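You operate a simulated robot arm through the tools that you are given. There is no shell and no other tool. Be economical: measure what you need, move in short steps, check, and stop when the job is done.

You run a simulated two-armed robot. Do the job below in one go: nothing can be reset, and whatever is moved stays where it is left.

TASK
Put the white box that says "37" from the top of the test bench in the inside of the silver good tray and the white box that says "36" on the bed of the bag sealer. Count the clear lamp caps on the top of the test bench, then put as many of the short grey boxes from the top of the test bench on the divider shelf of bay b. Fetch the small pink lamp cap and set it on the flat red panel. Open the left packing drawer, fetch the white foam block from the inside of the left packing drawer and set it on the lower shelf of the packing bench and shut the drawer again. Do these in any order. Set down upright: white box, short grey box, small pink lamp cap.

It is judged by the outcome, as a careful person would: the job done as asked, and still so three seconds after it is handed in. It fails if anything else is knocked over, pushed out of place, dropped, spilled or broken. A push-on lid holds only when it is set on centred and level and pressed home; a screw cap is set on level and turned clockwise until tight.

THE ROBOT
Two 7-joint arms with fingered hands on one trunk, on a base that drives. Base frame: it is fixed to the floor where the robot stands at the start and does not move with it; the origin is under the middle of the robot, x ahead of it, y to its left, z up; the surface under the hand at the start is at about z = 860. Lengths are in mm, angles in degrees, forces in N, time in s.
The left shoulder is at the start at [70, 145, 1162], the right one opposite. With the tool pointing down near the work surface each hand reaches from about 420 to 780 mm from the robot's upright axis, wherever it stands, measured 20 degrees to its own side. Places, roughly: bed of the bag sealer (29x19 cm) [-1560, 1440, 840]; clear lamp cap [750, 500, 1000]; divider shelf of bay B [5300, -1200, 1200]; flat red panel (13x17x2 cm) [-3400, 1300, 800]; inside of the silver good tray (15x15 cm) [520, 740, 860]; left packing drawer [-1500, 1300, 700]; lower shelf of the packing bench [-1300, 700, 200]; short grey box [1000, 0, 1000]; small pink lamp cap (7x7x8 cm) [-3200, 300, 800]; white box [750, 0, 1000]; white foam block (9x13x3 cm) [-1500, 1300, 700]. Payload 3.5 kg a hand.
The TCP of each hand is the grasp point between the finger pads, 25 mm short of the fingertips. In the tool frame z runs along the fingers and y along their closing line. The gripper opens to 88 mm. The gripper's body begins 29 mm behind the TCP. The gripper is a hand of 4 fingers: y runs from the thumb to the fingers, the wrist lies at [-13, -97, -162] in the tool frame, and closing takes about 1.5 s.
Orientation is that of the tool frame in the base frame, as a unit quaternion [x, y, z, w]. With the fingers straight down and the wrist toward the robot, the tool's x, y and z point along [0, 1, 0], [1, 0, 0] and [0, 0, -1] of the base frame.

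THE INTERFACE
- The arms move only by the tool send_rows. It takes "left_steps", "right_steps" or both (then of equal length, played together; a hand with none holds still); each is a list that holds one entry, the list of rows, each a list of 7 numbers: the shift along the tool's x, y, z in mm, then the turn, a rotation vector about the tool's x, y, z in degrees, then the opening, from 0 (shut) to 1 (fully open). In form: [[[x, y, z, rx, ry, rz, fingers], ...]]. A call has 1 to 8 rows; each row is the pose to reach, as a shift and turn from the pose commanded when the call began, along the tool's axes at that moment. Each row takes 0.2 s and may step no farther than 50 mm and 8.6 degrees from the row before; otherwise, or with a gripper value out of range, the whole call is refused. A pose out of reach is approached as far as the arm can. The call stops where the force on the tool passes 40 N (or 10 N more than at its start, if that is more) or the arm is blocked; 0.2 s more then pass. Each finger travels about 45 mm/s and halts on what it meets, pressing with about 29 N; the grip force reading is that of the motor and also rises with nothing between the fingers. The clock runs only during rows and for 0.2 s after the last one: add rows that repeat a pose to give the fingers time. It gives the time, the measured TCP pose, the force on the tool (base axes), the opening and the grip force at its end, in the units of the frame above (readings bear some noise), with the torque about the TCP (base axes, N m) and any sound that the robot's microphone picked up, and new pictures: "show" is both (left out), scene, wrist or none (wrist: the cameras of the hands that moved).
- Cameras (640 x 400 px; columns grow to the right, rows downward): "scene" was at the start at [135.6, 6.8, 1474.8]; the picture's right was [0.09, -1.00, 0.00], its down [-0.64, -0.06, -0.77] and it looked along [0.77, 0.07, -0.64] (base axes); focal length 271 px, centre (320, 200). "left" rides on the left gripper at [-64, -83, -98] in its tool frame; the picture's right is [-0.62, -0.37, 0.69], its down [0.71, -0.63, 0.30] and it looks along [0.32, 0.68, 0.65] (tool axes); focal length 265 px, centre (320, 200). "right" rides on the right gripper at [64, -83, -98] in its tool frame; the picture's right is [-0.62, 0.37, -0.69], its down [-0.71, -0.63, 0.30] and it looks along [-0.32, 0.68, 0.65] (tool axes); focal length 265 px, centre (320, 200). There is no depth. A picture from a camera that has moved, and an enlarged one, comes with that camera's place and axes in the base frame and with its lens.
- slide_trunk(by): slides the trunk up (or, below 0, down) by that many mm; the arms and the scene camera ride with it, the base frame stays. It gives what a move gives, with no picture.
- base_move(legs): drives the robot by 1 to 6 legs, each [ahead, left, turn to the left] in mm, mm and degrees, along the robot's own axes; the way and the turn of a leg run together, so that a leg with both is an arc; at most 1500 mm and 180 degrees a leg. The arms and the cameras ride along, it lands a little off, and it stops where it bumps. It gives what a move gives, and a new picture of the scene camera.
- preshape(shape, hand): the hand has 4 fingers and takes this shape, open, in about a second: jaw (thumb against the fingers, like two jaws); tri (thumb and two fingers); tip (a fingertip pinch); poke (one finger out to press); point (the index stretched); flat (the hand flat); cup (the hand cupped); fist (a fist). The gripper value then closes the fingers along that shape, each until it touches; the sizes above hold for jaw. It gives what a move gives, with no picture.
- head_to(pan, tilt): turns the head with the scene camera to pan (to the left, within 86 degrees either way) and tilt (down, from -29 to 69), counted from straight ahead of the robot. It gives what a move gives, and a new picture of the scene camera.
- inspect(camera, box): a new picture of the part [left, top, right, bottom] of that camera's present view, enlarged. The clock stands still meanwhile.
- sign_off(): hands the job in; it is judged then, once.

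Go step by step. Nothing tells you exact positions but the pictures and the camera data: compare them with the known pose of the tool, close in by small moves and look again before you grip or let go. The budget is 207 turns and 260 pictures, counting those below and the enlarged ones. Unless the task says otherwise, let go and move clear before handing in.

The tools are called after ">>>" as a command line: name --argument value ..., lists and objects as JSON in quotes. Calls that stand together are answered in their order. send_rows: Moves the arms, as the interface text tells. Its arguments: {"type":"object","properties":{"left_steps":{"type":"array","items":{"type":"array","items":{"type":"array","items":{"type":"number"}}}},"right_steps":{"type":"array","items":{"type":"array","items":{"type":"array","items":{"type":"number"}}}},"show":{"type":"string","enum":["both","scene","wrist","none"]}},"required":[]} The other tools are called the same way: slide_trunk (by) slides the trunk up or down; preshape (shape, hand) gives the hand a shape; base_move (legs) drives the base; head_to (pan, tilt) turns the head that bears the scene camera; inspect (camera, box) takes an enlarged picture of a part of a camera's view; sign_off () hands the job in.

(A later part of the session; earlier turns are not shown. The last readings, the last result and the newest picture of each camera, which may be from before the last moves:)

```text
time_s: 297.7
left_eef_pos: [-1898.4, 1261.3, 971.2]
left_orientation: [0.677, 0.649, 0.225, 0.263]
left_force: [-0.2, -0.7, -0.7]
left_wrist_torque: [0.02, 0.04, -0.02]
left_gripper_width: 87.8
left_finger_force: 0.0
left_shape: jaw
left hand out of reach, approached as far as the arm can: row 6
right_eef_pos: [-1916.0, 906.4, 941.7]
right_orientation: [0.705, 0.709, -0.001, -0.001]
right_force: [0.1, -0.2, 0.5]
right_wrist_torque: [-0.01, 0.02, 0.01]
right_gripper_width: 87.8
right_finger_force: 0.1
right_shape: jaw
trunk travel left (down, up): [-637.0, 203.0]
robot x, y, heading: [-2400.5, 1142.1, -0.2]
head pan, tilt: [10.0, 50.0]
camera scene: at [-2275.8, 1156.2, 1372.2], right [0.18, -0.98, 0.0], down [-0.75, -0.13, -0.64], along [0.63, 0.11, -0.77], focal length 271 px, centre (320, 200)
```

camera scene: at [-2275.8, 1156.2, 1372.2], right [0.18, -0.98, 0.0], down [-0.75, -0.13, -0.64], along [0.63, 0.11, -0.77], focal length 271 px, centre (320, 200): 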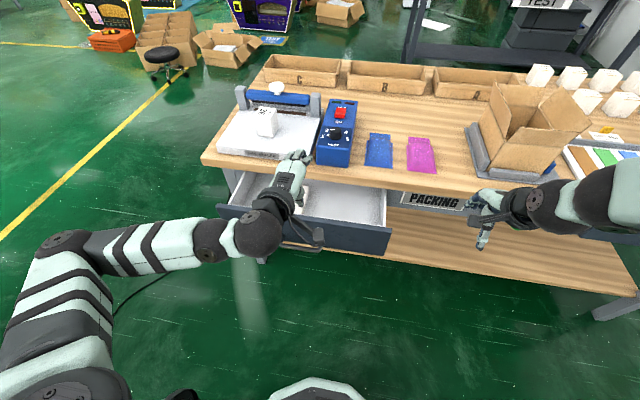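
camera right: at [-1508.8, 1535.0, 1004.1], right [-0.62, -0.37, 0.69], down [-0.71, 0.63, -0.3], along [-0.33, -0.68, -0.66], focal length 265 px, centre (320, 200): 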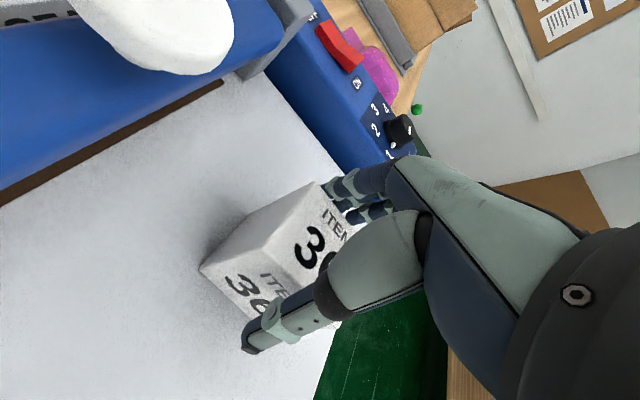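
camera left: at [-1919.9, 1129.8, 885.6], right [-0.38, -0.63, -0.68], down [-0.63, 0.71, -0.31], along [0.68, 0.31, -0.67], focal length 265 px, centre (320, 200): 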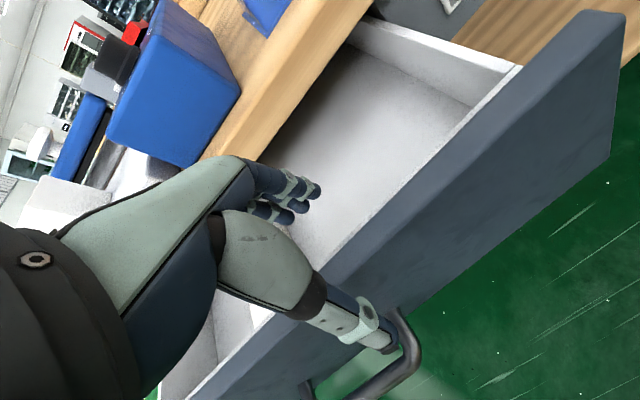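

>>> send_rows --left_steps '[[[20, 20, -20, 0, 0, 0, 1], [40, 45, -45, 0, 0, 0, 1], [60, 70, -70, 0, 0, 0, 1], [80, 95, -95, 0, 0, 0, 1], [100, 110, -110, 0, 0, 0, 1], [120, 120, -120, 0, 0, 0, 1], [120, 120, -120, 0, 0, 0, 1]]]' --show "scene"

```text
time_s: 299.3
left_eef_pos: [-1902.3, 1418.8, 1125.0]
left_orientation: [0.653, 0.657, 0.261, 0.272]
left_force: [0.5, 0.5, 0.3]
left_wrist_torque: [0.01, 0.01, -0.01]
left_gripper_width: 87.9
left_finger_force: 0.0
left_shape: jaw
left hand out of reach, approached as far as the arm can: row 2
right_eef_pos: [-1917.2, 906.6, 940.7]
right_orientation: [0.705, 0.709, -0.001, -0.002]
right_force: [-0.4, -0.1, -0.2]
right_wrist_torque: [-0.01, -0.01, 0.0]
right_gripper_width: 87.9
right_finger_force: 0.0
right_shape: jaw
trunk travel left (down, up): [-637.0, 203.0]
robot x, y, heading: [-2404.2, 1139.7, 0.3]
head pan, tilt: [10.0, 50.0]
camera scene: at [-2275.3, 1155.3, 1372.2], right [0.17, -0.98, 0.0], down [-0.75, -0.13, -0.64], along [0.63, 0.11, -0.77], focal length 271 px, centre (320, 200)
```

scene: 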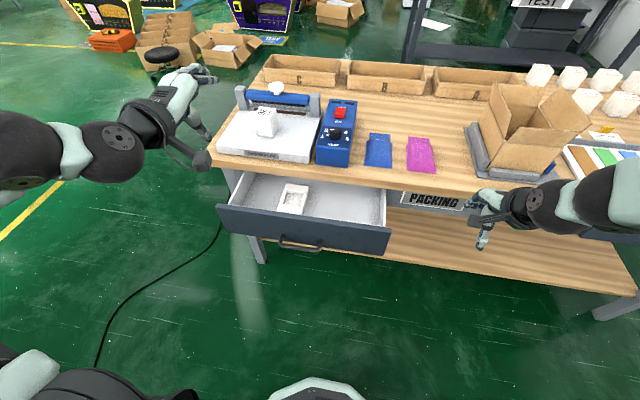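

>>> send_rows --left_steps '[[[0, 0, 0, 7.5, 0, 0, 1], [0, 0, 0, 15, 0, 0, 1], [0, 0, 0, 22.5, 0, 0, 1], [0, 0, 0, 30, 0, 0, 1], [0, 0, 0, 37.5, 0, 0, 1], [0, 0, 0, 44, 0, 0, 1], [0, 0, 0, 44, 0, 0, 1]]]' --show "both"

>>> inspect --camera "scene" --box '[210, 160, 400, 270]'

```text
time_s: 300.9
left_eef_pos: [-1903.4, 1418.7, 1124.7]
left_orientation: [0.708, 0.706, -0.005, 0.008]
left_force: [-0.3, 0.3, -0.1]
left_wrist_torque: [0.01, 0.02, -0.01]
left_gripper_width: 88.0
left_finger_force: 0.0
left_shape: jaw
right_eef_pos: [-1916.4, 907.3, 942.2]
right_orientation: [0.705, 0.709, -0.001, 0.0]
right_force: [0.2, 0.9, 0.3]
right_wrist_torque: [-0.05, 0.0, -0.01]
right_gripper_width: 87.8
right_finger_force: 0.1
right_shape: jaw
trunk travel left (down, up): [-637.0, 203.0]
robot x, y, heading: [-2405.6, 1141.9, 0.1]
head pan, tilt: [10.0, 50.0]
camera scene: at [-2275.7, 1155.9, 1372.2], right [0.17, -0.98, 0.0], down [-0.75, -0.13, -0.64], along [0.63, 0.11, -0.77], focal length 271 px, centre (320, 200)
camera left: at [-1988.0, 1357.3, 1224.6], right [-0.37, -0.63, -0.68], down [-0.63, 0.71, -0.32], along [0.69, 0.31, -0.66], focal length 265 px, centre (320, 200)
```

scene: 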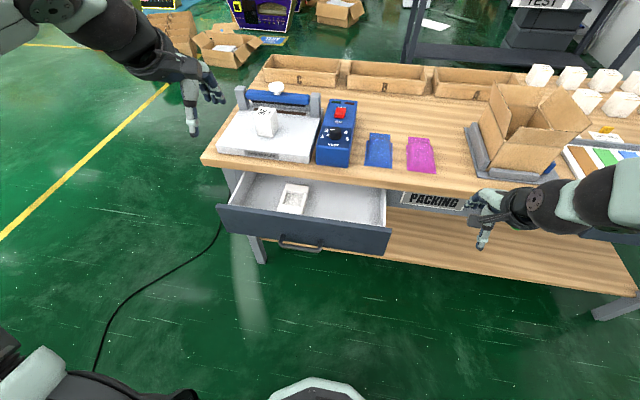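
left: 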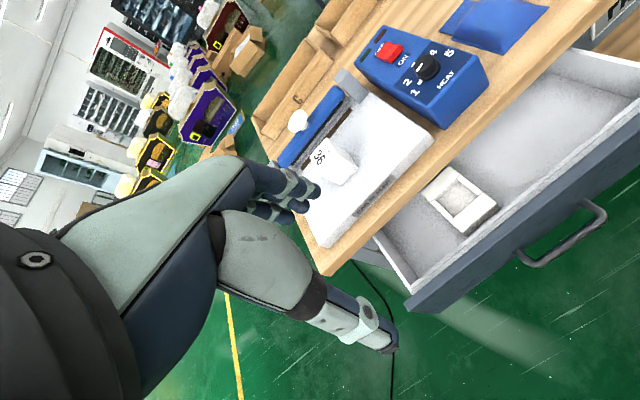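

```text
3.37 times, centred on (305, 215) of scene
camera zoom: at [-2275.7, 1155.9, 1372.2], right [0.17, -0.98, 0.0], down [-0.75, -0.13, -0.64], along [0.63, 0.11, -0.77], focal length 912 px, centre (370, 150)
```

zoom: 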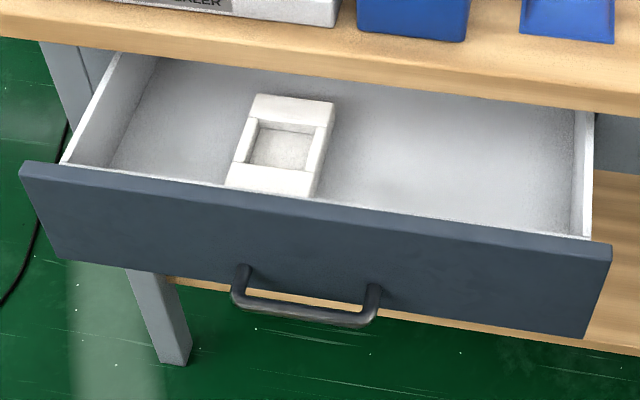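

The arm is back to normal. Foam: front wall at X≈−1748, recess behind it. I'll set a tri shape to pinch the front wall with fingers in the recess.

>>> preshape --hand "left" --shape "tri"

>>> slide_trunk --by -80

>>> send_rows --left_steps '[[[-18, 38, 20, 0, 0, 0, 1], [-36, 77, 40, 0, 0, 0, 1], [-54, 116, 60, 0, 0, 0, 1], [-73, 155, 80, 0, 0, 0, 1], [-73, 155, 125, 0, 0, 0, 1], [-73, 155, 170, 0, 0, 0, 1], [-73, 155, 215, 0, 0, 0, 0.8], [-73, 155, 255, 0, 0, 0, 0.8]]]' --show "both"

```text
time_s: 301.8
left_eef_pos: [-1903.7, 1420.7, 1124.1]
left_orientation: [0.707, 0.707, -0.004, 0.009]
left_force: [-0.2, 0.6, -0.2]
left_wrist_torque: [0.0, -0.02, 0.03]
left_gripper_width: 88.1
left_finger_force: 0.1
left_shape: tri
right_eef_pos: [-1916.4, 906.0, 941.3]
right_orientation: [0.706, 0.709, -0.002, -0.001]
right_force: [-0.6, -0.1, 0.2]
right_wrist_torque: [0.03, 0.03, -0.01]
right_gripper_width: 88.1
right_finger_force: 0.0
right_shape: jaw
trunk travel left (down, up): [-637.0, 203.0]
robot x, y, heading: [-2399.2, 1142.2, 0.1]
head pan, tilt: [10.0, 50.0]
```

```text
time_s: 303.0
left_eef_pos: [-1903.2, 1420.4, 1044.1]
left_orientation: [0.708, 0.706, -0.004, 0.008]
left_force: [0.5, 0.1, 0.5]
left_wrist_torque: [-0.01, -0.02, 0.01]
left_gripper_width: 87.8
left_finger_force: 0.0
left_shape: tri
right_eef_pos: [-1916.3, 905.9, 861.9]
right_orientation: [0.705, 0.709, -0.001, -0.001]
right_force: [0.2, 0.2, 0.8]
right_wrist_torque: [0.0, 0.0, 0.01]
right_gripper_width: 87.8
right_finger_force: 0.0
right_shape: jaw
trunk travel left (down, up): [-557.0, 283.0]
robot x, y, heading: [-2404.3, 1142.8, 0.3]
head pan, tilt: [10.0, 50.0]
```

```text
time_s: 304.8
left_eef_pos: [-1742.6, 1339.7, 812.0]
left_orientation: [0.707, 0.707, 0.007, 0.024]
left_force: [-15.5, 0.2, 20.3]
left_wrist_torque: [0.12, -0.64, 0.04]
left_gripper_width: 65.2
left_finger_force: 0.0
left_shape: tri
right_eef_pos: [-1919.5, 905.8, 863.9]
right_orientation: [0.706, 0.709, 0.0, 0.001]
right_force: [0.4, -0.3, -0.2]
right_wrist_torque: [-0.01, 0.0, 0.01]
right_gripper_width: 87.8
right_finger_force: 0.0
right_shape: jaw
trunk travel left (down, up): [-557.0, 283.0]
robot x, y, heading: [-2403.1, 1139.9, -0.0]
head pan, tilt: [10.0, 50.0]
stopped in row 8 (left hand): the force on the tool passed its limit at 48 N (the readings are from after the stop); the commanded pose is now the measured one
camera scene: at [-2280.3, 1155.0, 1292.9], right [0.18, -0.98, 0.0], down [-0.75, -0.13, -0.65], along [0.64, 0.11, -0.76], focal length 271 px, centre (320, 200)
camera left: at [-1831.0, 1278.0, 910.5], right [-0.34, -0.64, -0.69], down [-0.62, 0.71, -0.35], along [0.71, 0.31, -0.63], focal length 265 px, centre (320, 200)
```

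scene: 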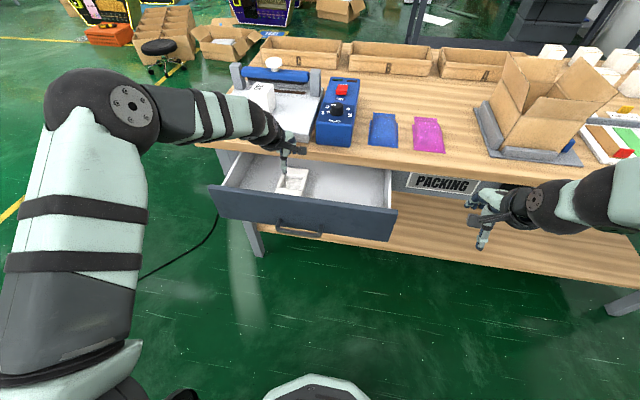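
left: 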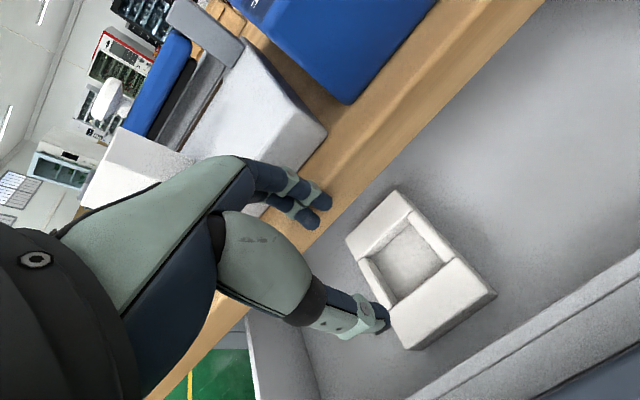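

The fingertips touched the bench edge. Back up, straighten, shift nearer and narrow the opening, then descend.

>>> send_rows --left_steps '[[[0, -5, -25, 2.5, 1.4, 0, 0.7], [7, -18, -25, 2.5, 1.4, 0, 0.6], [7, -18, -25, 2.5, 1.4, 0, 0.6], [7, -18, 10, 2.5, 1.4, 0, 0.6], [7, -18, 45, 2.5, 1.4, 0, 0.6], [7, -18, 65, 2.5, 1.4, 0, 0.6], [7, -18, 65, 2.5, 1.4, 0, 0.6]]]' --show "both"

```text
time_s: 306.4
left_eef_pos: [-1756.4, 1347.5, 740.8]
left_orientation: [0.707, 0.707, -0.002, -0.004]
left_force: [0.7, 0.6, -0.7]
left_wrist_torque: [0.02, 0.0, 0.02]
left_gripper_width: 53.0
left_finger_force: 0.0
left_shape: tri
right_eef_pos: [-1916.8, 907.0, 862.4]
right_orientation: [0.706, 0.709, -0.001, -0.001]
right_force: [0.7, -0.3, -0.2]
right_wrist_torque: [0.01, -0.03, -0.02]
right_gripper_width: 87.9
right_finger_force: 0.0
right_shape: jaw
trunk travel left (down, up): [-557.0, 283.0]
robot x, y, heading: [-2398.5, 1141.2, -0.1]
head pan, tilt: [10.0, 50.0]
camera scene: at [-2275.5, 1155.5, 1292.2], right [0.18, -0.98, 0.0], down [-0.75, -0.13, -0.64], along [0.63, 0.11, -0.77], focal length 271 px, centre (320, 200)
camera left: at [-1839.1, 1282.6, 842.3], right [-0.37, -0.62, -0.69], down [-0.63, 0.71, -0.3], along [0.68, 0.33, -0.66], focal length 265 px, centre (320, 200)
```

scene: 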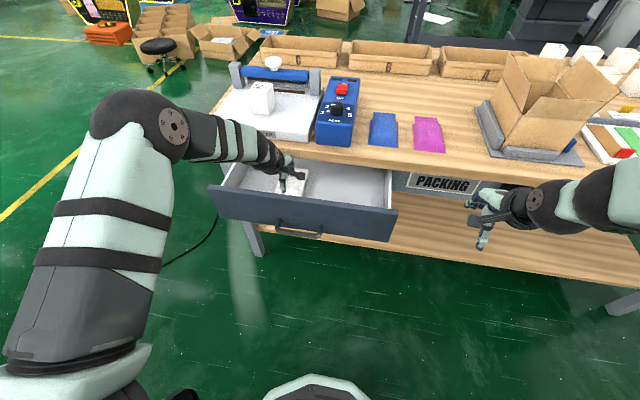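
left: 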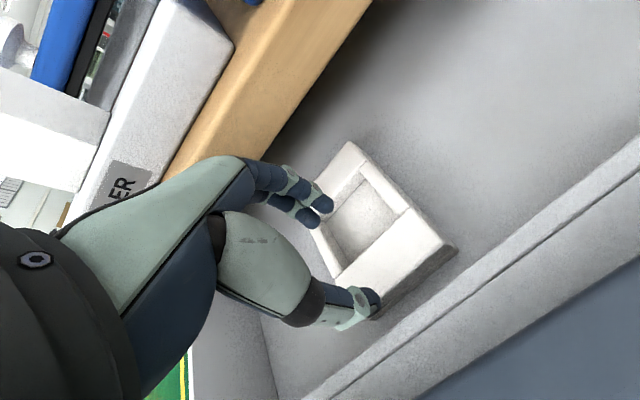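

>>> send_rows --left_steps '[[[-4, -4, 20, 0, 0, 0, 0.6], [-4, -4, 38, 0, 0, 0, 0.6], [-4, -4, 48, 0, 0, 0, 0.6], [-4, -4, 54, 0, 0, 0, 0.6], [-4, -4, 58, 0, 0, 0, 0.6]]]' --show "wrist"

```text
time_s: 307.6
left_eef_pos: [-1761.0, 1342.3, 684.6]
left_orientation: [0.707, 0.707, -0.002, -0.002]
left_force: [-0.2, 0.3, 3.7]
left_wrist_torque: [0.06, -0.16, -0.03]
left_gripper_width: 53.3
left_finger_force: 0.1
left_shape: tri
right_eef_pos: [-1917.0, 906.6, 862.1]
right_orientation: [0.705, 0.709, -0.001, 0.0]
right_force: [0.4, -0.1, 0.5]
right_wrist_torque: [0.02, -0.02, -0.01]
right_gripper_width: 88.0
right_finger_force: 0.1
right_shape: jaw
trunk travel left (down, up): [-557.0, 283.0]
robot x, y, heading: [-2399.2, 1141.2, 0.2]
head pan, tilt: [10.0, 50.0]
camera left: at [-1844.0, 1277.9, 785.0], right [-0.37, -0.62, -0.69], down [-0.63, 0.71, -0.3], along [0.68, 0.33, -0.66], focal length 265 px, centre (320, 200)
```

left: 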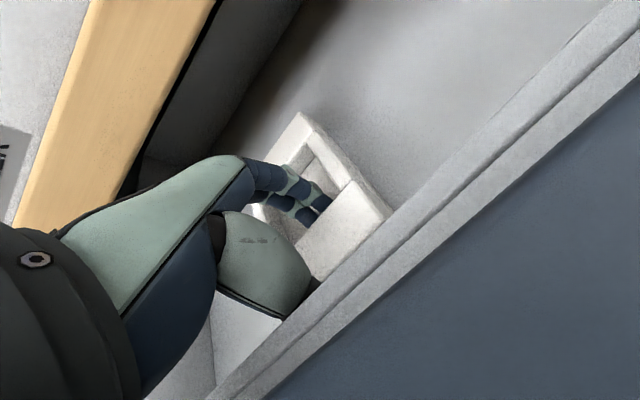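

Fingers are in the recess, thumb outside. Close.

>>> send_rows --left_steps '[[[0, 0, 0, 0, 0, 0, 0.4], [0, 0, 0, 0, 0, 0, 0], [0, 0, 0, 0, 0, 0, 0], [0, 0, 0, 0, 0, 0, 0], [0, 0, 0, 0, 0, 0, 0], [0, 0, -10, 0, 0, 0, 0], [0, 0, -25, 0, 0, 0, 0], [0, 0, -45, 0, 0, 0, 0]]]' --show "both"

```text
time_s: 309.4
left_eef_pos: [-1760.9, 1342.4, 728.0]
left_orientation: [0.707, 0.707, -0.004, -0.005]
left_force: [-0.2, 0.3, -0.5]
left_wrist_torque: [-0.02, 0.02, 0.01]
left_gripper_width: 31.5
left_finger_force: 28.8
left_shape: tri
right_eef_pos: [-1916.5, 906.4, 861.7]
right_orientation: [0.704, 0.71, -0.001, -0.001]
right_force: [0.4, -0.6, -0.1]
right_wrist_torque: [0.0, -0.01, 0.01]
right_gripper_width: 88.2
right_finger_force: 0.1
right_shape: jaw
trunk travel left (down, up): [-557.0, 283.0]
robot x, y, heading: [-2404.9, 1144.4, 0.0]
head pan, tilt: [10.0, 50.0]
camera scene: at [-2275.6, 1155.3, 1292.2], right [0.18, -0.98, 0.0], down [-0.75, -0.13, -0.64], along [0.63, 0.11, -0.77], focal length 271 px, centre (320, 200)
camera left: at [-1844.1, 1278.3, 828.8], right [-0.38, -0.62, -0.69], down [-0.63, 0.71, -0.3], along [0.68, 0.33, -0.66], focal length 265 px, centre (320, 200)
```

scene: 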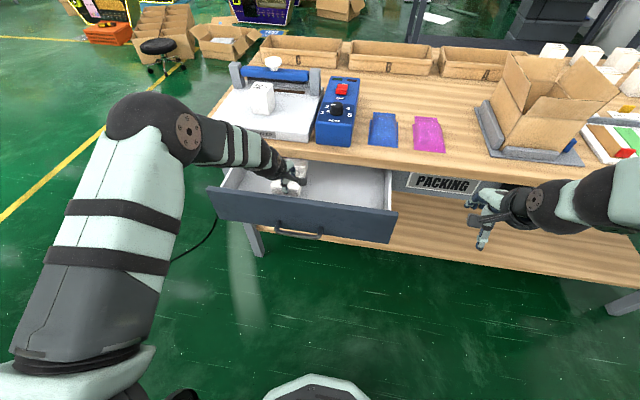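
left: 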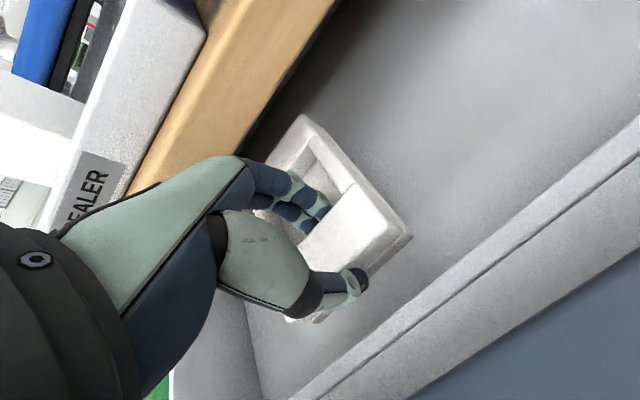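

Foam is held. Draw it back toward me (nudging the drawer a bit further open) to clear the bench edge, then up.

>>> send_rows --left_steps '[[[0, -25, 0, 0, 0, 0, 0], [0, -50, 0, 0, 0, 0, 0], [0, -75, 0, 0, 0, 0, 0], [0, -95, 0, 0, 0, 0, 0], [0, -95, -30, 0, 0, 0, 0], [0, -95, -70, 0, 0, 0, 0], [0, -95, -115, 0, 0, 0, 0], [0, -95, -160, 0, 0, 0, 0]]]' --show "both"

```text
time_s: 311.2
left_eef_pos: [-1855.7, 1341.4, 889.2]
left_orientation: [0.707, 0.707, -0.003, -0.005]
left_force: [0.8, 0.3, 0.1]
left_wrist_torque: [0.04, 0.01, -0.01]
left_gripper_width: 30.6
left_finger_force: 29.2
left_shape: tri
right_eef_pos: [-1917.0, 906.6, 862.5]
right_orientation: [0.705, 0.709, 0.0, 0.0]
right_force: [-0.2, 0.6, 0.4]
right_wrist_torque: [0.0, -0.01, 0.0]
right_gripper_width: 87.8
right_finger_force: 0.0
right_shape: jaw
trunk travel left (down, up): [-557.0, 283.0]
robot x, y, heading: [-2403.9, 1142.4, 0.1]
head pan, tilt: [10.0, 50.0]
camera scene: at [-2276.6, 1155.1, 1292.3], right [0.18, -0.98, 0.0], down [-0.75, -0.13, -0.64], along [0.63, 0.11, -0.77], focal length 271 px, centre (320, 200)
camera left: at [-1938.4, 1276.8, 990.5], right [-0.37, -0.62, -0.69], down [-0.63, 0.71, -0.3], along [0.68, 0.33, -0.66], focal length 265 px, centre (320, 200)
```

scene: 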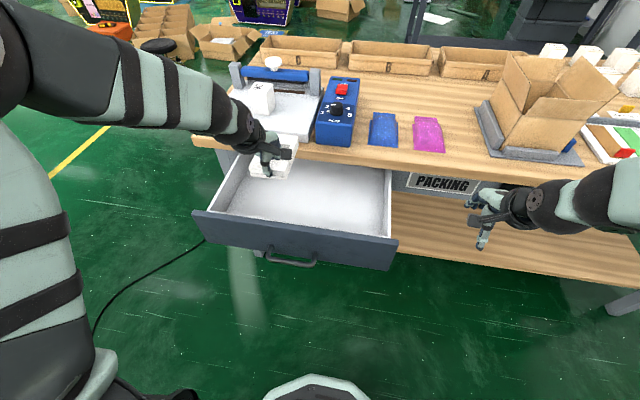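
left: 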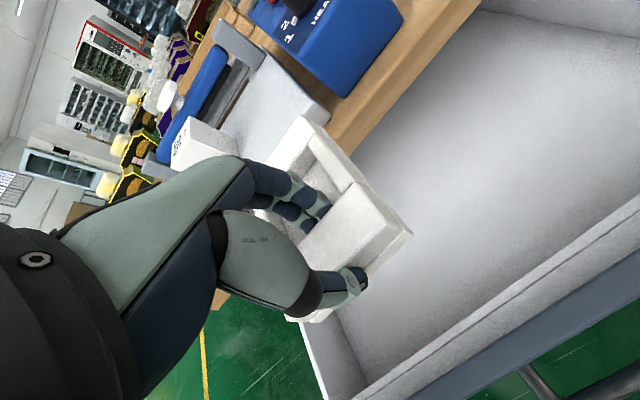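

Foam is out. To shut the drawer with the right hand I'll strafe left so the handle area is on its side, and pitch that hand forward with fingers shut.

>>> base_move --legs '[[0, 290, 0]]'

>>> send_rows --right_steps '[[[0, 0, 0, -8, 0, 0, 0.7], [0, 0, 0, -16, 0, 0, 0.4], [0, 0, 0, -24, 0, 0, 0.1], [0, 0, 0, -32, 0, 0, 0], [0, 0, 0, -40, 0, 0, 0], [0, 0, 0, -48, 0, 0, 0], [0, 0, 0, -55, 0, 0, 0], [0, 0, 0, -55, 0, 0, 0]]]' --show "both"

```text
time_s: 313.2
left_eef_pos: [-1853.7, 1629.3, 888.3]
left_orientation: [0.708, 0.706, -0.002, -0.004]
left_force: [0.3, 0.0, 0.7]
left_wrist_torque: [-0.02, 0.04, -0.01]
left_gripper_width: 30.1
left_finger_force: 29.1
left_shape: tri
right_eef_pos: [-1917.9, 1195.0, 861.4]
right_orientation: [0.706, 0.708, -0.001, -0.002]
right_force: [0.2, -0.2, -0.4]
right_wrist_torque: [-0.04, -0.02, 0.02]
right_gripper_width: 88.0
right_finger_force: 0.1
right_shape: jaw
trunk travel left (down, up): [-557.0, 283.0]
robot x, y, heading: [-2407.3, 1432.4, 0.0]
head pan, tilt: [10.0, 50.0]
camera scene: at [-2275.1, 1444.8, 1292.2], right [0.17, -0.99, 0.0], down [-0.75, -0.13, -0.64], along [0.63, 0.11, -0.77], focal length 271 px, centre (320, 200)
```

scene: 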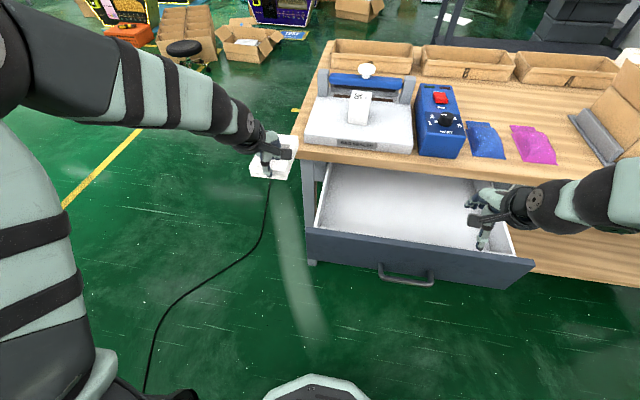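

```text
time_s: 315.0
left_eef_pos: [-1852.6, 1629.0, 889.0]
left_orientation: [0.708, 0.706, -0.003, -0.004]
left_force: [0.9, 0.3, -0.7]
left_wrist_torque: [0.01, -0.02, -0.01]
left_gripper_width: 30.5
left_finger_force: 28.8
left_shape: tri
right_eef_pos: [-1916.7, 1225.1, 856.2]
right_orientation: [0.635, 0.688, 0.268, 0.225]
right_force: [-0.4, 0.0, 0.5]
right_wrist_torque: [-0.04, 0.04, 0.0]
right_gripper_width: 0.0
right_finger_force: 29.2
right_shape: jaw
right hand out of reach, approached as far as the arm can: row 5, 6, 7, 8
trunk travel left (down, up): [-557.0, 283.0]
robot x, y, heading: [-2401.6, 1430.5, 0.1]
head pan, tilt: [10.0, 50.0]
camera scene: at [-2274.8, 1444.2, 1292.2], right [0.17, -0.99, 0.0], down [-0.76, -0.13, -0.64], along [0.63, 0.11, -0.77], focal length 271 px, centre (320, 200)
camera right: at [-2050.2, 1278.3, 878.8], right [-0.12, -0.66, 0.75], down [-0.21, -0.72, -0.66], along [0.97, -0.24, -0.06], focal length 265 px, centre (320, 200)
```

scene: 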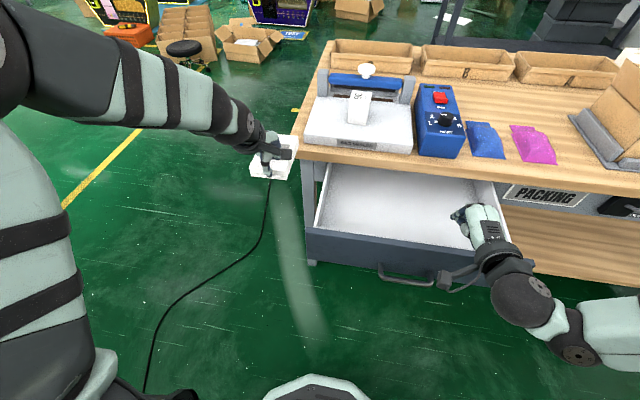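
right: 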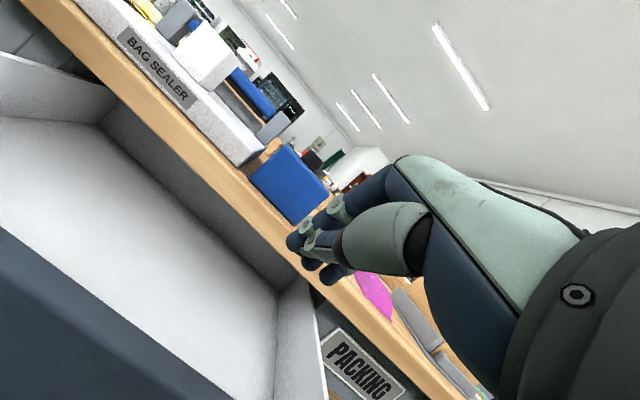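

>>> base_move --legs '[[0, 190, 0]]'

>>> send_rows --right_steps '[[[-20, -25, -15, 0, 0, 0, 0], [-45, -50, -30, 0, 0, 0, 0], [-70, -70, -40, 0, 0, 0, 0], [-90, -85, -45, 0, 0, 0, 0], [-90, -85, -45, 0, 0, 0, 0]]]' --show "both"

```text
time_s: 316.6
left_eef_pos: [-1853.3, 1818.2, 888.8]
left_orientation: [0.709, 0.705, -0.002, -0.004]
left_force: [0.2, 0.5, -0.5]
left_wrist_torque: [-0.03, 0.0, -0.02]
left_gripper_width: 30.4
left_finger_force: 28.7
left_shape: tri
right_eef_pos: [-1916.8, 1415.9, 857.3]
right_orientation: [0.636, 0.688, 0.266, 0.226]
right_force: [0.5, 0.4, 0.9]
right_wrist_torque: [-0.02, 0.02, -0.02]
right_gripper_width: 0.2
right_finger_force: 28.6
right_shape: jaw
trunk travel left (down, up): [-557.0, 283.0]
robot x, y, heading: [-2401.2, 1619.6, -0.2]
head pan, tilt: [10.0, 50.0]
camera scene: at [-2274.5, 1635.7, 1292.2], right [0.17, -0.99, 0.0], down [-0.76, -0.13, -0.64], along [0.63, 0.11, -0.77], focal length 271 px, centre (320, 200)
```

scene: 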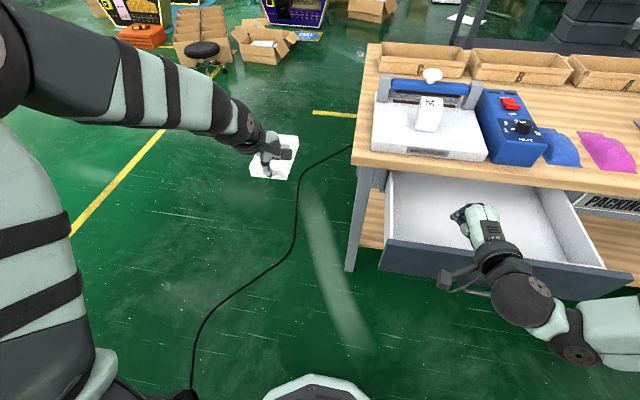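

```text
time_s: 317.8
left_eef_pos: [-1851.8, 1818.0, 889.4]
left_orientation: [0.709, 0.705, -0.003, -0.004]
left_force: [0.4, 0.3, 0.3]
left_wrist_torque: [-0.02, 0.01, -0.01]
left_gripper_width: 30.3
left_finger_force: 29.2
left_shape: tri
right_eef_pos: [-1990.5, 1307.8, 824.2]
right_orientation: [0.635, 0.689, 0.267, 0.226]
right_force: [-0.3, -0.2, 0.7]
right_wrist_torque: [0.02, 0.02, 0.01]
right_gripper_width: 0.1
right_finger_force: 28.7
right_shape: jaw
right hand out of reach, approached as far as the arm can: row 1, 2, 3, 4, 5
trunk travel left (down, up): [-557.0, 283.0]
robot x, y, heading: [-2402.4, 1620.2, -0.2]
head pan, tilt: [10.0, 50.0]
camera scene: at [-2274.1, 1635.5, 1292.1], right [0.17, -0.99, 0.0], down [-0.76, -0.13, -0.64], along [0.63, 0.11, -0.77], focal length 271 px, centre (320, 200)
camera right: at [-2123.7, 1361.9, 845.3], right [-0.12, -0.65, 0.75], down [-0.21, -0.72, -0.66], along [0.97, -0.24, -0.06], focal length 265 px, centre (320, 200)
```

scene: 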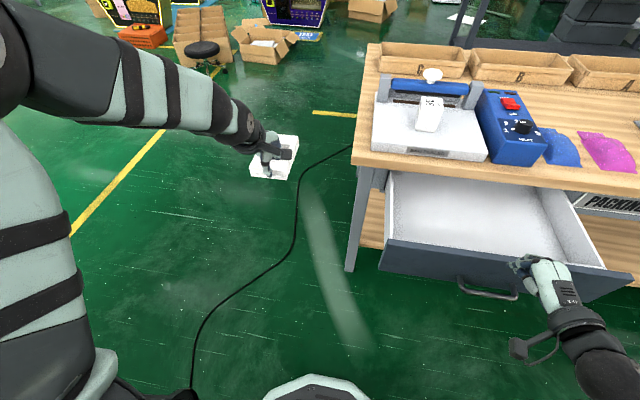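
right: 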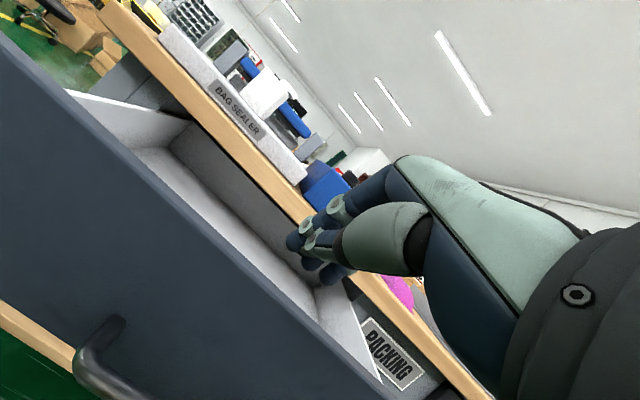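

>>> send_rows --right_steps '[[[-40, 0, 0, 0, 0, 0, 0], [-80, 0, 0, 0, 0, 0, 0], [-120, 0, 0, 0, 0, 0, 0], [-143, 0, 0, 0, 0, 0, 0], [-143, 0, 0, 0, 0, 0, 0]]]' --show "none"

>>> slide_trunk --by -150

>>> head_to --pan -15 --tilt 50

```text
time_s: 318.9
left_eef_pos: [-1852.8, 1818.1, 890.3]
left_orientation: [0.71, 0.705, -0.003, -0.004]
left_force: [-0.3, -0.6, 0.8]
left_wrist_torque: [-0.02, 0.01, 0.0]
left_gripper_width: 30.2
left_finger_force: 28.4
left_shape: tri
right_eef_pos: [-1978.4, 1167.2, 819.1]
right_orientation: [0.635, 0.689, 0.268, 0.225]
right_force: [0.4, -0.5, 0.6]
right_wrist_torque: [0.03, 0.03, 0.01]
right_gripper_width: 0.0
right_finger_force: 28.8
right_shape: jaw
trunk travel left (down, up): [-557.0, 283.0]
robot x, y, heading: [-2402.0, 1623.0, -0.3]
head pan, tilt: [10.0, 50.0]
```

```text
time_s: 320.7
left_eef_pos: [-1852.8, 1818.7, 739.1]
left_orientation: [0.71, 0.704, -0.002, -0.003]
left_force: [-0.1, 0.0, 0.0]
left_wrist_torque: [-0.01, 0.0, 0.02]
left_gripper_width: 30.4
left_finger_force: 29.2
left_shape: tri
right_eef_pos: [-1978.7, 1167.2, 670.8]
right_orientation: [0.635, 0.688, 0.267, 0.226]
right_force: [-0.5, 1.3, -1.0]
right_wrist_torque: [-0.02, -0.02, -0.02]
right_gripper_width: 0.0
right_finger_force: 29.0
right_shape: jaw
trunk travel left (down, up): [-407.0, 433.0]
robot x, y, heading: [-2399.2, 1620.1, -0.3]
head pan, tilt: [10.0, 50.0]
```

```text
time_s: 321.6
left_eef_pos: [-1851.5, 1817.3, 738.9]
left_orientation: [0.709, 0.705, -0.003, -0.004]
left_force: [-0.5, 0.8, -0.2]
left_wrist_torque: [0.01, -0.01, 0.0]
left_gripper_width: 30.6
left_finger_force: 29.0
left_shape: tri
right_eef_pos: [-1978.5, 1167.4, 670.7]
right_orientation: [0.636, 0.688, 0.267, 0.227]
right_force: [0.0, 0.2, -0.5]
right_wrist_torque: [0.02, 0.0, -0.02]
right_gripper_width: 0.0
right_finger_force: 28.8
right_shape: jaw
trunk travel left (down, up): [-407.0, 433.0]
robot x, y, heading: [-2405.9, 1619.9, -0.3]
head pan, tilt: [-15.0, 50.0]
camera scene: at [-2276.1, 1602.0, 1142.2], right [-0.26, -0.96, 0.0], down [-0.74, 0.2, -0.64], along [0.62, -0.17, -0.77], focal length 271 px, centre (320, 200)
```

scene: 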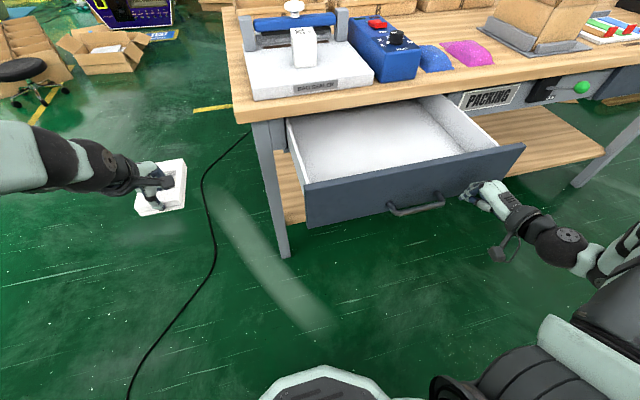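

>>> send_rows --right_steps '[[[-4, 30, 26, 0, 0, 0, 0], [-8, 60, 52, 0, 0, 0, 0], [-11, 90, 78, 0, 0, 0, 0], [-14, 120, 104, 0, 0, 0, 0], [-17, 147, 127, 0, 0, 0, 0], [-20, 170, 147, 0, 0, 0, 0]]]' --show "both"

```text
time_s: 323.0
left_eef_pos: [-1852.7, 1819.8, 738.8]
left_orientation: [0.71, 0.704, -0.003, -0.005]
left_force: [0.9, 0.7, -1.1]
left_wrist_torque: [-0.03, 0.0, 0.04]
left_gripper_width: 30.4
left_finger_force: 29.0
left_shape: tri
right_eef_pos: [-1749.1, 1167.2, 670.7]
right_orientation: [0.636, 0.688, 0.267, 0.226]
right_force: [0.0, 0.4, -0.1]
right_wrist_torque: [-0.02, -0.02, -0.01]
right_gripper_width: 0.0
right_finger_force: 28.9
right_shape: jaw
trunk travel left (down, up): [-407.0, 433.0]
robot x, y, heading: [-2400.0, 1623.9, -0.3]
head pan, tilt: [-15.0, 50.0]
camera scene: at [-2275.3, 1602.1, 1142.1], right [-0.26, -0.96, 0.0], down [-0.74, 0.2, -0.64], along [0.62, -0.17, -0.77], focal length 271 px, centre (320, 200)
camera right: at [-1882.3, 1220.1, 692.6], right [-0.12, -0.65, 0.75], down [-0.21, -0.72, -0.66], along [0.97, -0.24, -0.06], focal length 265 px, centre (320, 200)
```

scene: 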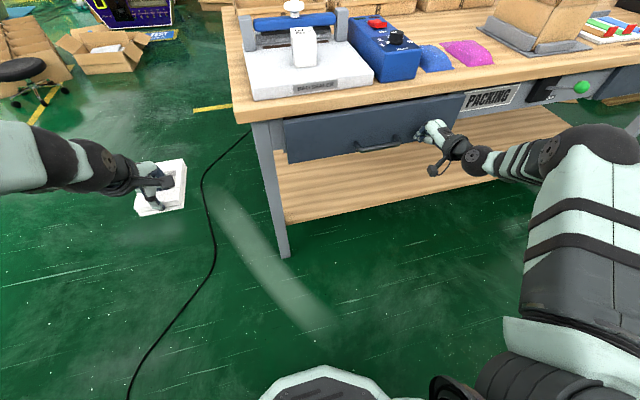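
right: 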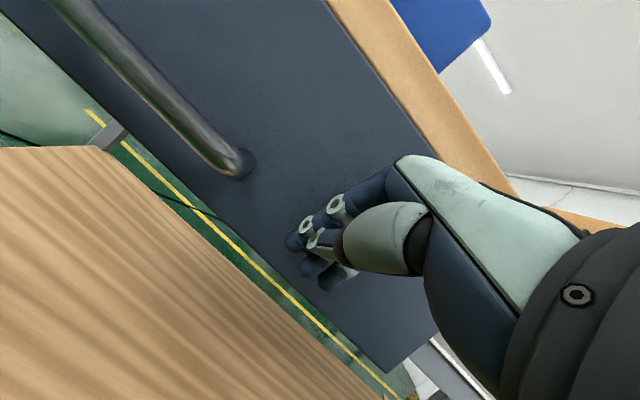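

>>> send_rows --right_steps '[[[-1, 9, 8, 0, 0, 0, 0], [-2, 18, 16, 0, 0, 0, 0], [-3, 26, 22, 0, 0, 0, 0], [-4, 33, 28, 0, 0, 0, 0], [-4, 40, 34, 0, 0, 0, 0], [-5, 46, 40, 0, 0, 0, 0]]]' --show "both"

```text
time_s: 324.4
left_eef_pos: [-1853.3, 1818.6, 741.2]
left_orientation: [0.71, 0.704, -0.002, -0.002]
left_force: [-0.2, -0.2, -0.5]
left_wrist_torque: [-0.01, -0.02, -0.02]
left_gripper_width: 30.4
left_finger_force: 29.0
left_shape: tri
right_eef_pos: [-1693.4, 1167.6, 670.0]
right_orientation: [0.636, 0.688, 0.267, 0.225]
right_force: [-9.2, 0.3, -0.8]
right_wrist_torque: [0.01, 0.07, 0.02]
right_gripper_width: 0.0
right_finger_force: 28.9
right_shape: jaw
trunk travel left (down, up): [-407.0, 433.0]
robot x, y, heading: [-2399.3, 1626.5, -0.3]
head pan, tilt: [-15.0, 50.0]
camera scene: at [-2278.1, 1602.1, 1142.4], right [-0.26, -0.96, 0.0], down [-0.74, 0.2, -0.64], along [0.62, -0.17, -0.77], focal length 271 px, centre (320, 200)
camera right: at [-1826.6, 1220.5, 692.0], right [-0.12, -0.65, 0.75], down [-0.21, -0.72, -0.66], along [0.97, -0.24, -0.06], focal length 265 px, centre (320, 200)
```

scene: 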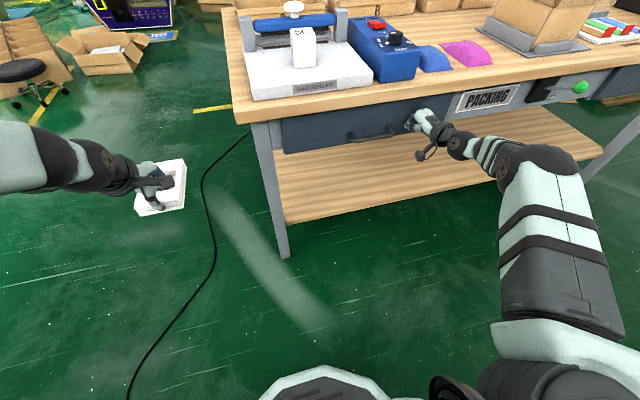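
right: 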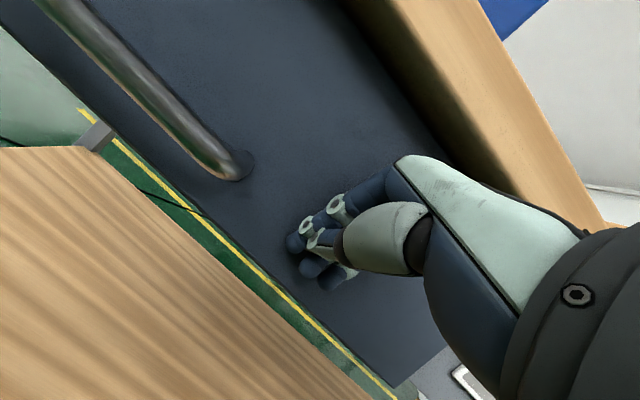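

>>> send_rows --right_steps '[[[0, 4, 3, 0, 0, 0, 0], [-1, 8, 7, 0, 0, 0, 0], [-1, 11, 10, 0, 0, 0, 0]]]' --show "none"

>>> inspect --camera "scene" --box '[230, 70, 540, 200]'

```text
time_s: 324.9
left_eef_pos: [-1855.1, 1816.5, 740.9]
left_orientation: [0.71, 0.704, -0.002, -0.001]
left_force: [-0.2, -0.7, 0.0]
left_wrist_torque: [0.01, -0.01, 0.01]
left_gripper_width: 30.4
left_finger_force: 28.9
left_shape: tri
right_eef_pos: [-1692.6, 1166.0, 669.8]
right_orientation: [0.637, 0.688, 0.267, 0.222]
right_force: [-25.9, 6.1, 4.9]
right_wrist_torque: [0.06, 0.15, 0.09]
right_gripper_width: 0.0
right_finger_force: 29.0
right_shape: jaw
trunk travel left (down, up): [-407.0, 433.0]
robot x, y, heading: [-2404.2, 1622.7, -0.5]
head pan, tilt: [-15.0, 50.0]
stopped in row 2 (right hand): the force on the tool passed its limit at 45 N (the readings are from after the stop); the commanded pose is now the measured one
```

```text
2.06 times, centred on (385, 135) of scene
camera zoom: at [-2281.7, 1603.2, 1142.8], right [-0.27, -0.96, 0.0], down [-0.74, 0.2, -0.65], along [0.62, -0.17, -0.76], focal length 559 px, centre (186, 334)
```

zoom: 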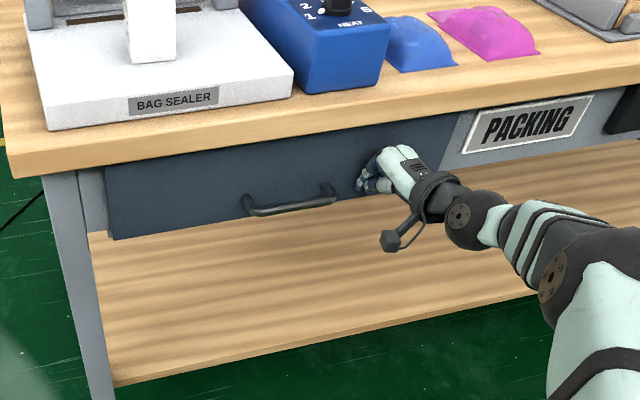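

Drawer is shut. Retract the right hand and straighten it.

>>> send_rows --right_steps '[[[4, -34, -29, 0, 0, 0, 0], [8, -68, -58, 0, 0, 0, 0], [12, -102, -88, 0, 0, 0, 0], [14, -95, -120, 8, 0, 0, 0.2], [14, -85, -140, 16, 0, 0, 0.5], [14, -85, -140, 24, 0, 0, 0.8], [14, -85, -140, 32, 0, 0, 1], [14, -85, -140, 40, 0, 0, 1]]]' --show "scene"

```text
time_s: 326.7
left_eef_pos: [-1851.6, 1817.1, 739.0]
left_orientation: [0.71, 0.704, -0.003, -0.004]
left_force: [-0.9, 0.3, -0.3]
left_wrist_torque: [-0.02, 0.02, -0.02]
left_gripper_width: 30.5
left_finger_force: 28.9
left_shape: tri
right_eef_pos: [-1844.6, 1164.9, 718.2]
right_orientation: [0.676, 0.737, 0.014, -0.009]
right_force: [0.4, 0.7, -0.2]
right_wrist_torque: [0.03, 0.0, -0.01]
right_gripper_width: 63.4
right_finger_force: 0.0
right_shape: jaw
trunk travel left (down, up): [-407.0, 433.0]
robot x, y, heading: [-2400.9, 1622.3, -0.4]
head pan, tilt: [-15.0, 50.0]
camera scene: at [-2276.5, 1601.9, 1142.1], right [-0.27, -0.96, 0.0], down [-0.74, 0.2, -0.64], along [0.62, -0.17, -0.77], focal length 271 px, centre (320, 200)
```

scene: 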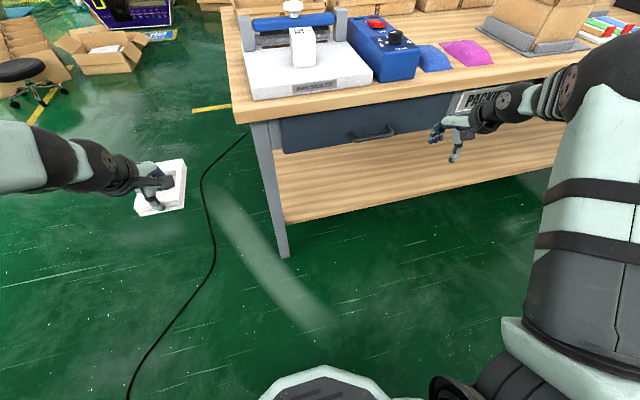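

Now place the foam on the lower shelf. Shift right and lower the trunk to look at the shelf.

>>> base_move --legs '[[0, -440, 0.4]]'

>>> slide_trunk --by -330

>>> head_to --pan 10 --tilt 35

```text
time_s: 329.4
left_eef_pos: [-1855.1, 1391.3, 739.2]
left_orientation: [0.706, 0.708, -0.002, -0.004]
left_force: [0.6, -0.7, 0.7]
left_wrist_torque: [0.04, 0.01, -0.01]
left_gripper_width: 30.2
left_finger_force: 28.3
left_shape: tri
right_eef_pos: [-1839.4, 740.5, 718.0]
right_orientation: [0.67, 0.742, 0.013, -0.008]
right_force: [0.0, 0.5, -0.2]
right_wrist_torque: [0.0, 0.02, -0.03]
right_gripper_width: 87.6
right_finger_force: 0.0
right_shape: jaw
trunk travel left (down, up): [-407.0, 433.0]
robot x, y, heading: [-2401.2, 1189.6, 0.4]
head pan, tilt: [-15.0, 50.0]
camera scene: at [-2276.7, 1170.1, 1142.2], right [-0.25, -0.97, 0.0], down [-0.74, 0.19, -0.64], along [0.62, -0.16, -0.77], focal length 271 px, centre (320, 200)
```

scene: 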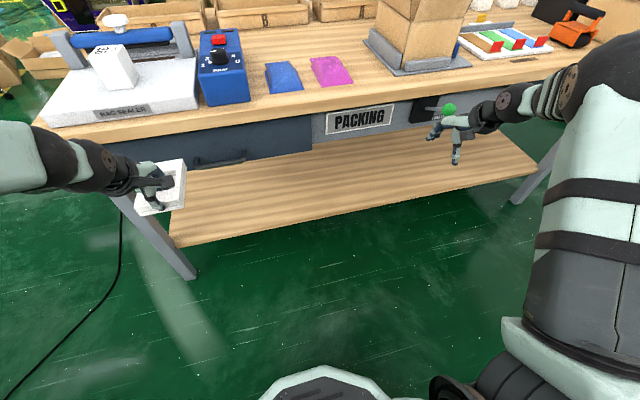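

```text
time_s: 332.6
left_eef_pos: [-1855.3, 1390.9, 408.5]
left_orientation: [0.706, 0.708, -0.002, -0.003]
left_force: [-0.5, -0.4, -0.9]
left_wrist_torque: [-0.02, 0.03, 0.02]
left_gripper_width: 30.5
left_finger_force: 28.8
left_shape: tri
right_eef_pos: [-1838.7, 739.5, 387.1]
right_orientation: [0.67, 0.742, 0.014, -0.009]
right_force: [0.4, 0.2, -0.2]
right_wrist_torque: [0.02, 0.04, -0.03]
right_gripper_width: 87.6
right_finger_force: 0.1
right_shape: jaw
trunk travel left (down, up): [-77.0, 763.0]
robot x, y, heading: [-2402.7, 1188.6, 0.4]
head pan, tilt: [-15.0, 50.0]
```

```text
time_s: 333.5
left_eef_pos: [-1857.4, 1392.5, 408.5]
left_orientation: [0.705, 0.709, -0.003, -0.005]
left_force: [-0.5, -0.5, 0.1]
left_wrist_torque: [0.01, -0.01, -0.04]
left_gripper_width: 30.4
left_finger_force: 29.0
left_shape: tri
right_eef_pos: [-1838.2, 741.0, 387.2]
right_orientation: [0.671, 0.741, 0.014, -0.008]
right_force: [0.8, 0.2, -0.2]
right_wrist_torque: [0.03, -0.04, -0.01]
right_gripper_width: 87.4
right_finger_force: 0.0
right_shape: jaw
trunk travel left (down, up): [-77.0, 763.0]
robot x, y, heading: [-2399.7, 1192.7, 0.2]
head pan, tilt: [10.0, 35.0]
camera scene: at [-2264.6, 1205.9, 833.9], right [0.18, -0.98, 0.0], down [-0.56, -0.1, -0.82], along [0.81, 0.15, -0.57], focal length 271 px, centre (320, 200)
```

scene: 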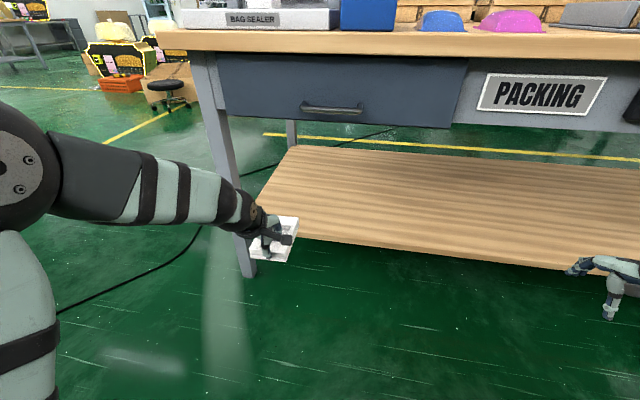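

The lower shelf's front edge is at about X −1610, z ≈ 220. Pull the right hand back, then drive forward.

>>> send_rows --right_steps '[[[0, -45, 0, 0, 0, 0, 0.5], [0, -90, 0, 0, 0, 0, 0.5], [0, -120, 0, 0, 0, 0, 0.5]]]' --show "none"

>>> base_move --legs '[[230, 0, 0]]'

```text
time_s: 334.3
left_eef_pos: [-1855.8, 1391.6, 409.0]
left_orientation: [0.705, 0.709, -0.003, -0.004]
left_force: [-0.1, 0.1, 0.6]
left_wrist_torque: [0.02, 0.0, 0.02]
left_gripper_width: 30.4
left_finger_force: 29.4
left_shape: tri
right_eef_pos: [-1959.8, 727.7, 387.5]
right_orientation: [0.669, 0.743, 0.014, -0.008]
right_force: [0.5, 0.4, -0.6]
right_wrist_torque: [0.05, 0.02, 0.01]
right_gripper_width: 44.3
right_finger_force: 0.1
right_shape: jaw
trunk travel left (down, up): [-77.0, 763.0]
robot x, y, heading: [-2402.4, 1188.1, 0.2]
head pan, tilt: [10.0, 35.0]
```

```text
time_s: 336.0
left_eef_pos: [-1625.9, 1393.1, 408.9]
left_orientation: [0.705, 0.709, -0.003, -0.004]
left_force: [0.3, -0.1, -0.4]
left_wrist_torque: [-0.01, 0.06, 0.0]
left_gripper_width: 30.4
left_finger_force: 29.0
left_shape: tri
right_eef_pos: [-1731.4, 730.2, 386.1]
right_orientation: [0.67, 0.742, 0.014, -0.009]
right_force: [-0.6, -0.7, -0.2]
right_wrist_torque: [-0.01, 0.01, 0.0]
right_gripper_width: 44.5
right_finger_force: 0.0
right_shape: jaw
trunk travel left (down, up): [-77.0, 763.0]
robot x, y, heading: [-2175.5, 1191.8, 0.4]
head pan, tilt: [10.0, 35.0]
camera scene: at [-2036.0, 1207.3, 833.9], right [0.18, -0.98, 0.0], down [-0.56, -0.1, -0.82], along [0.81, 0.15, -0.57], focal length 271 px, centre (320, 200)
```

scene: 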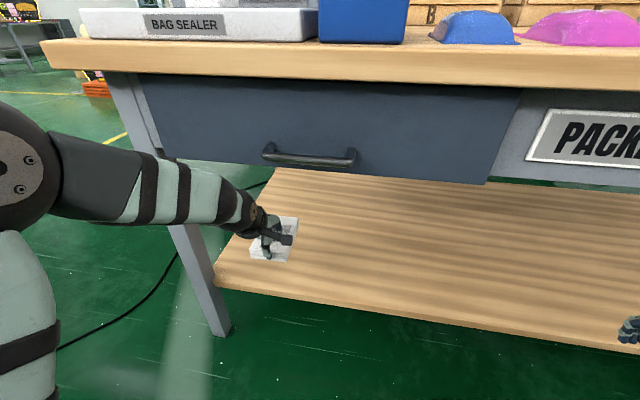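

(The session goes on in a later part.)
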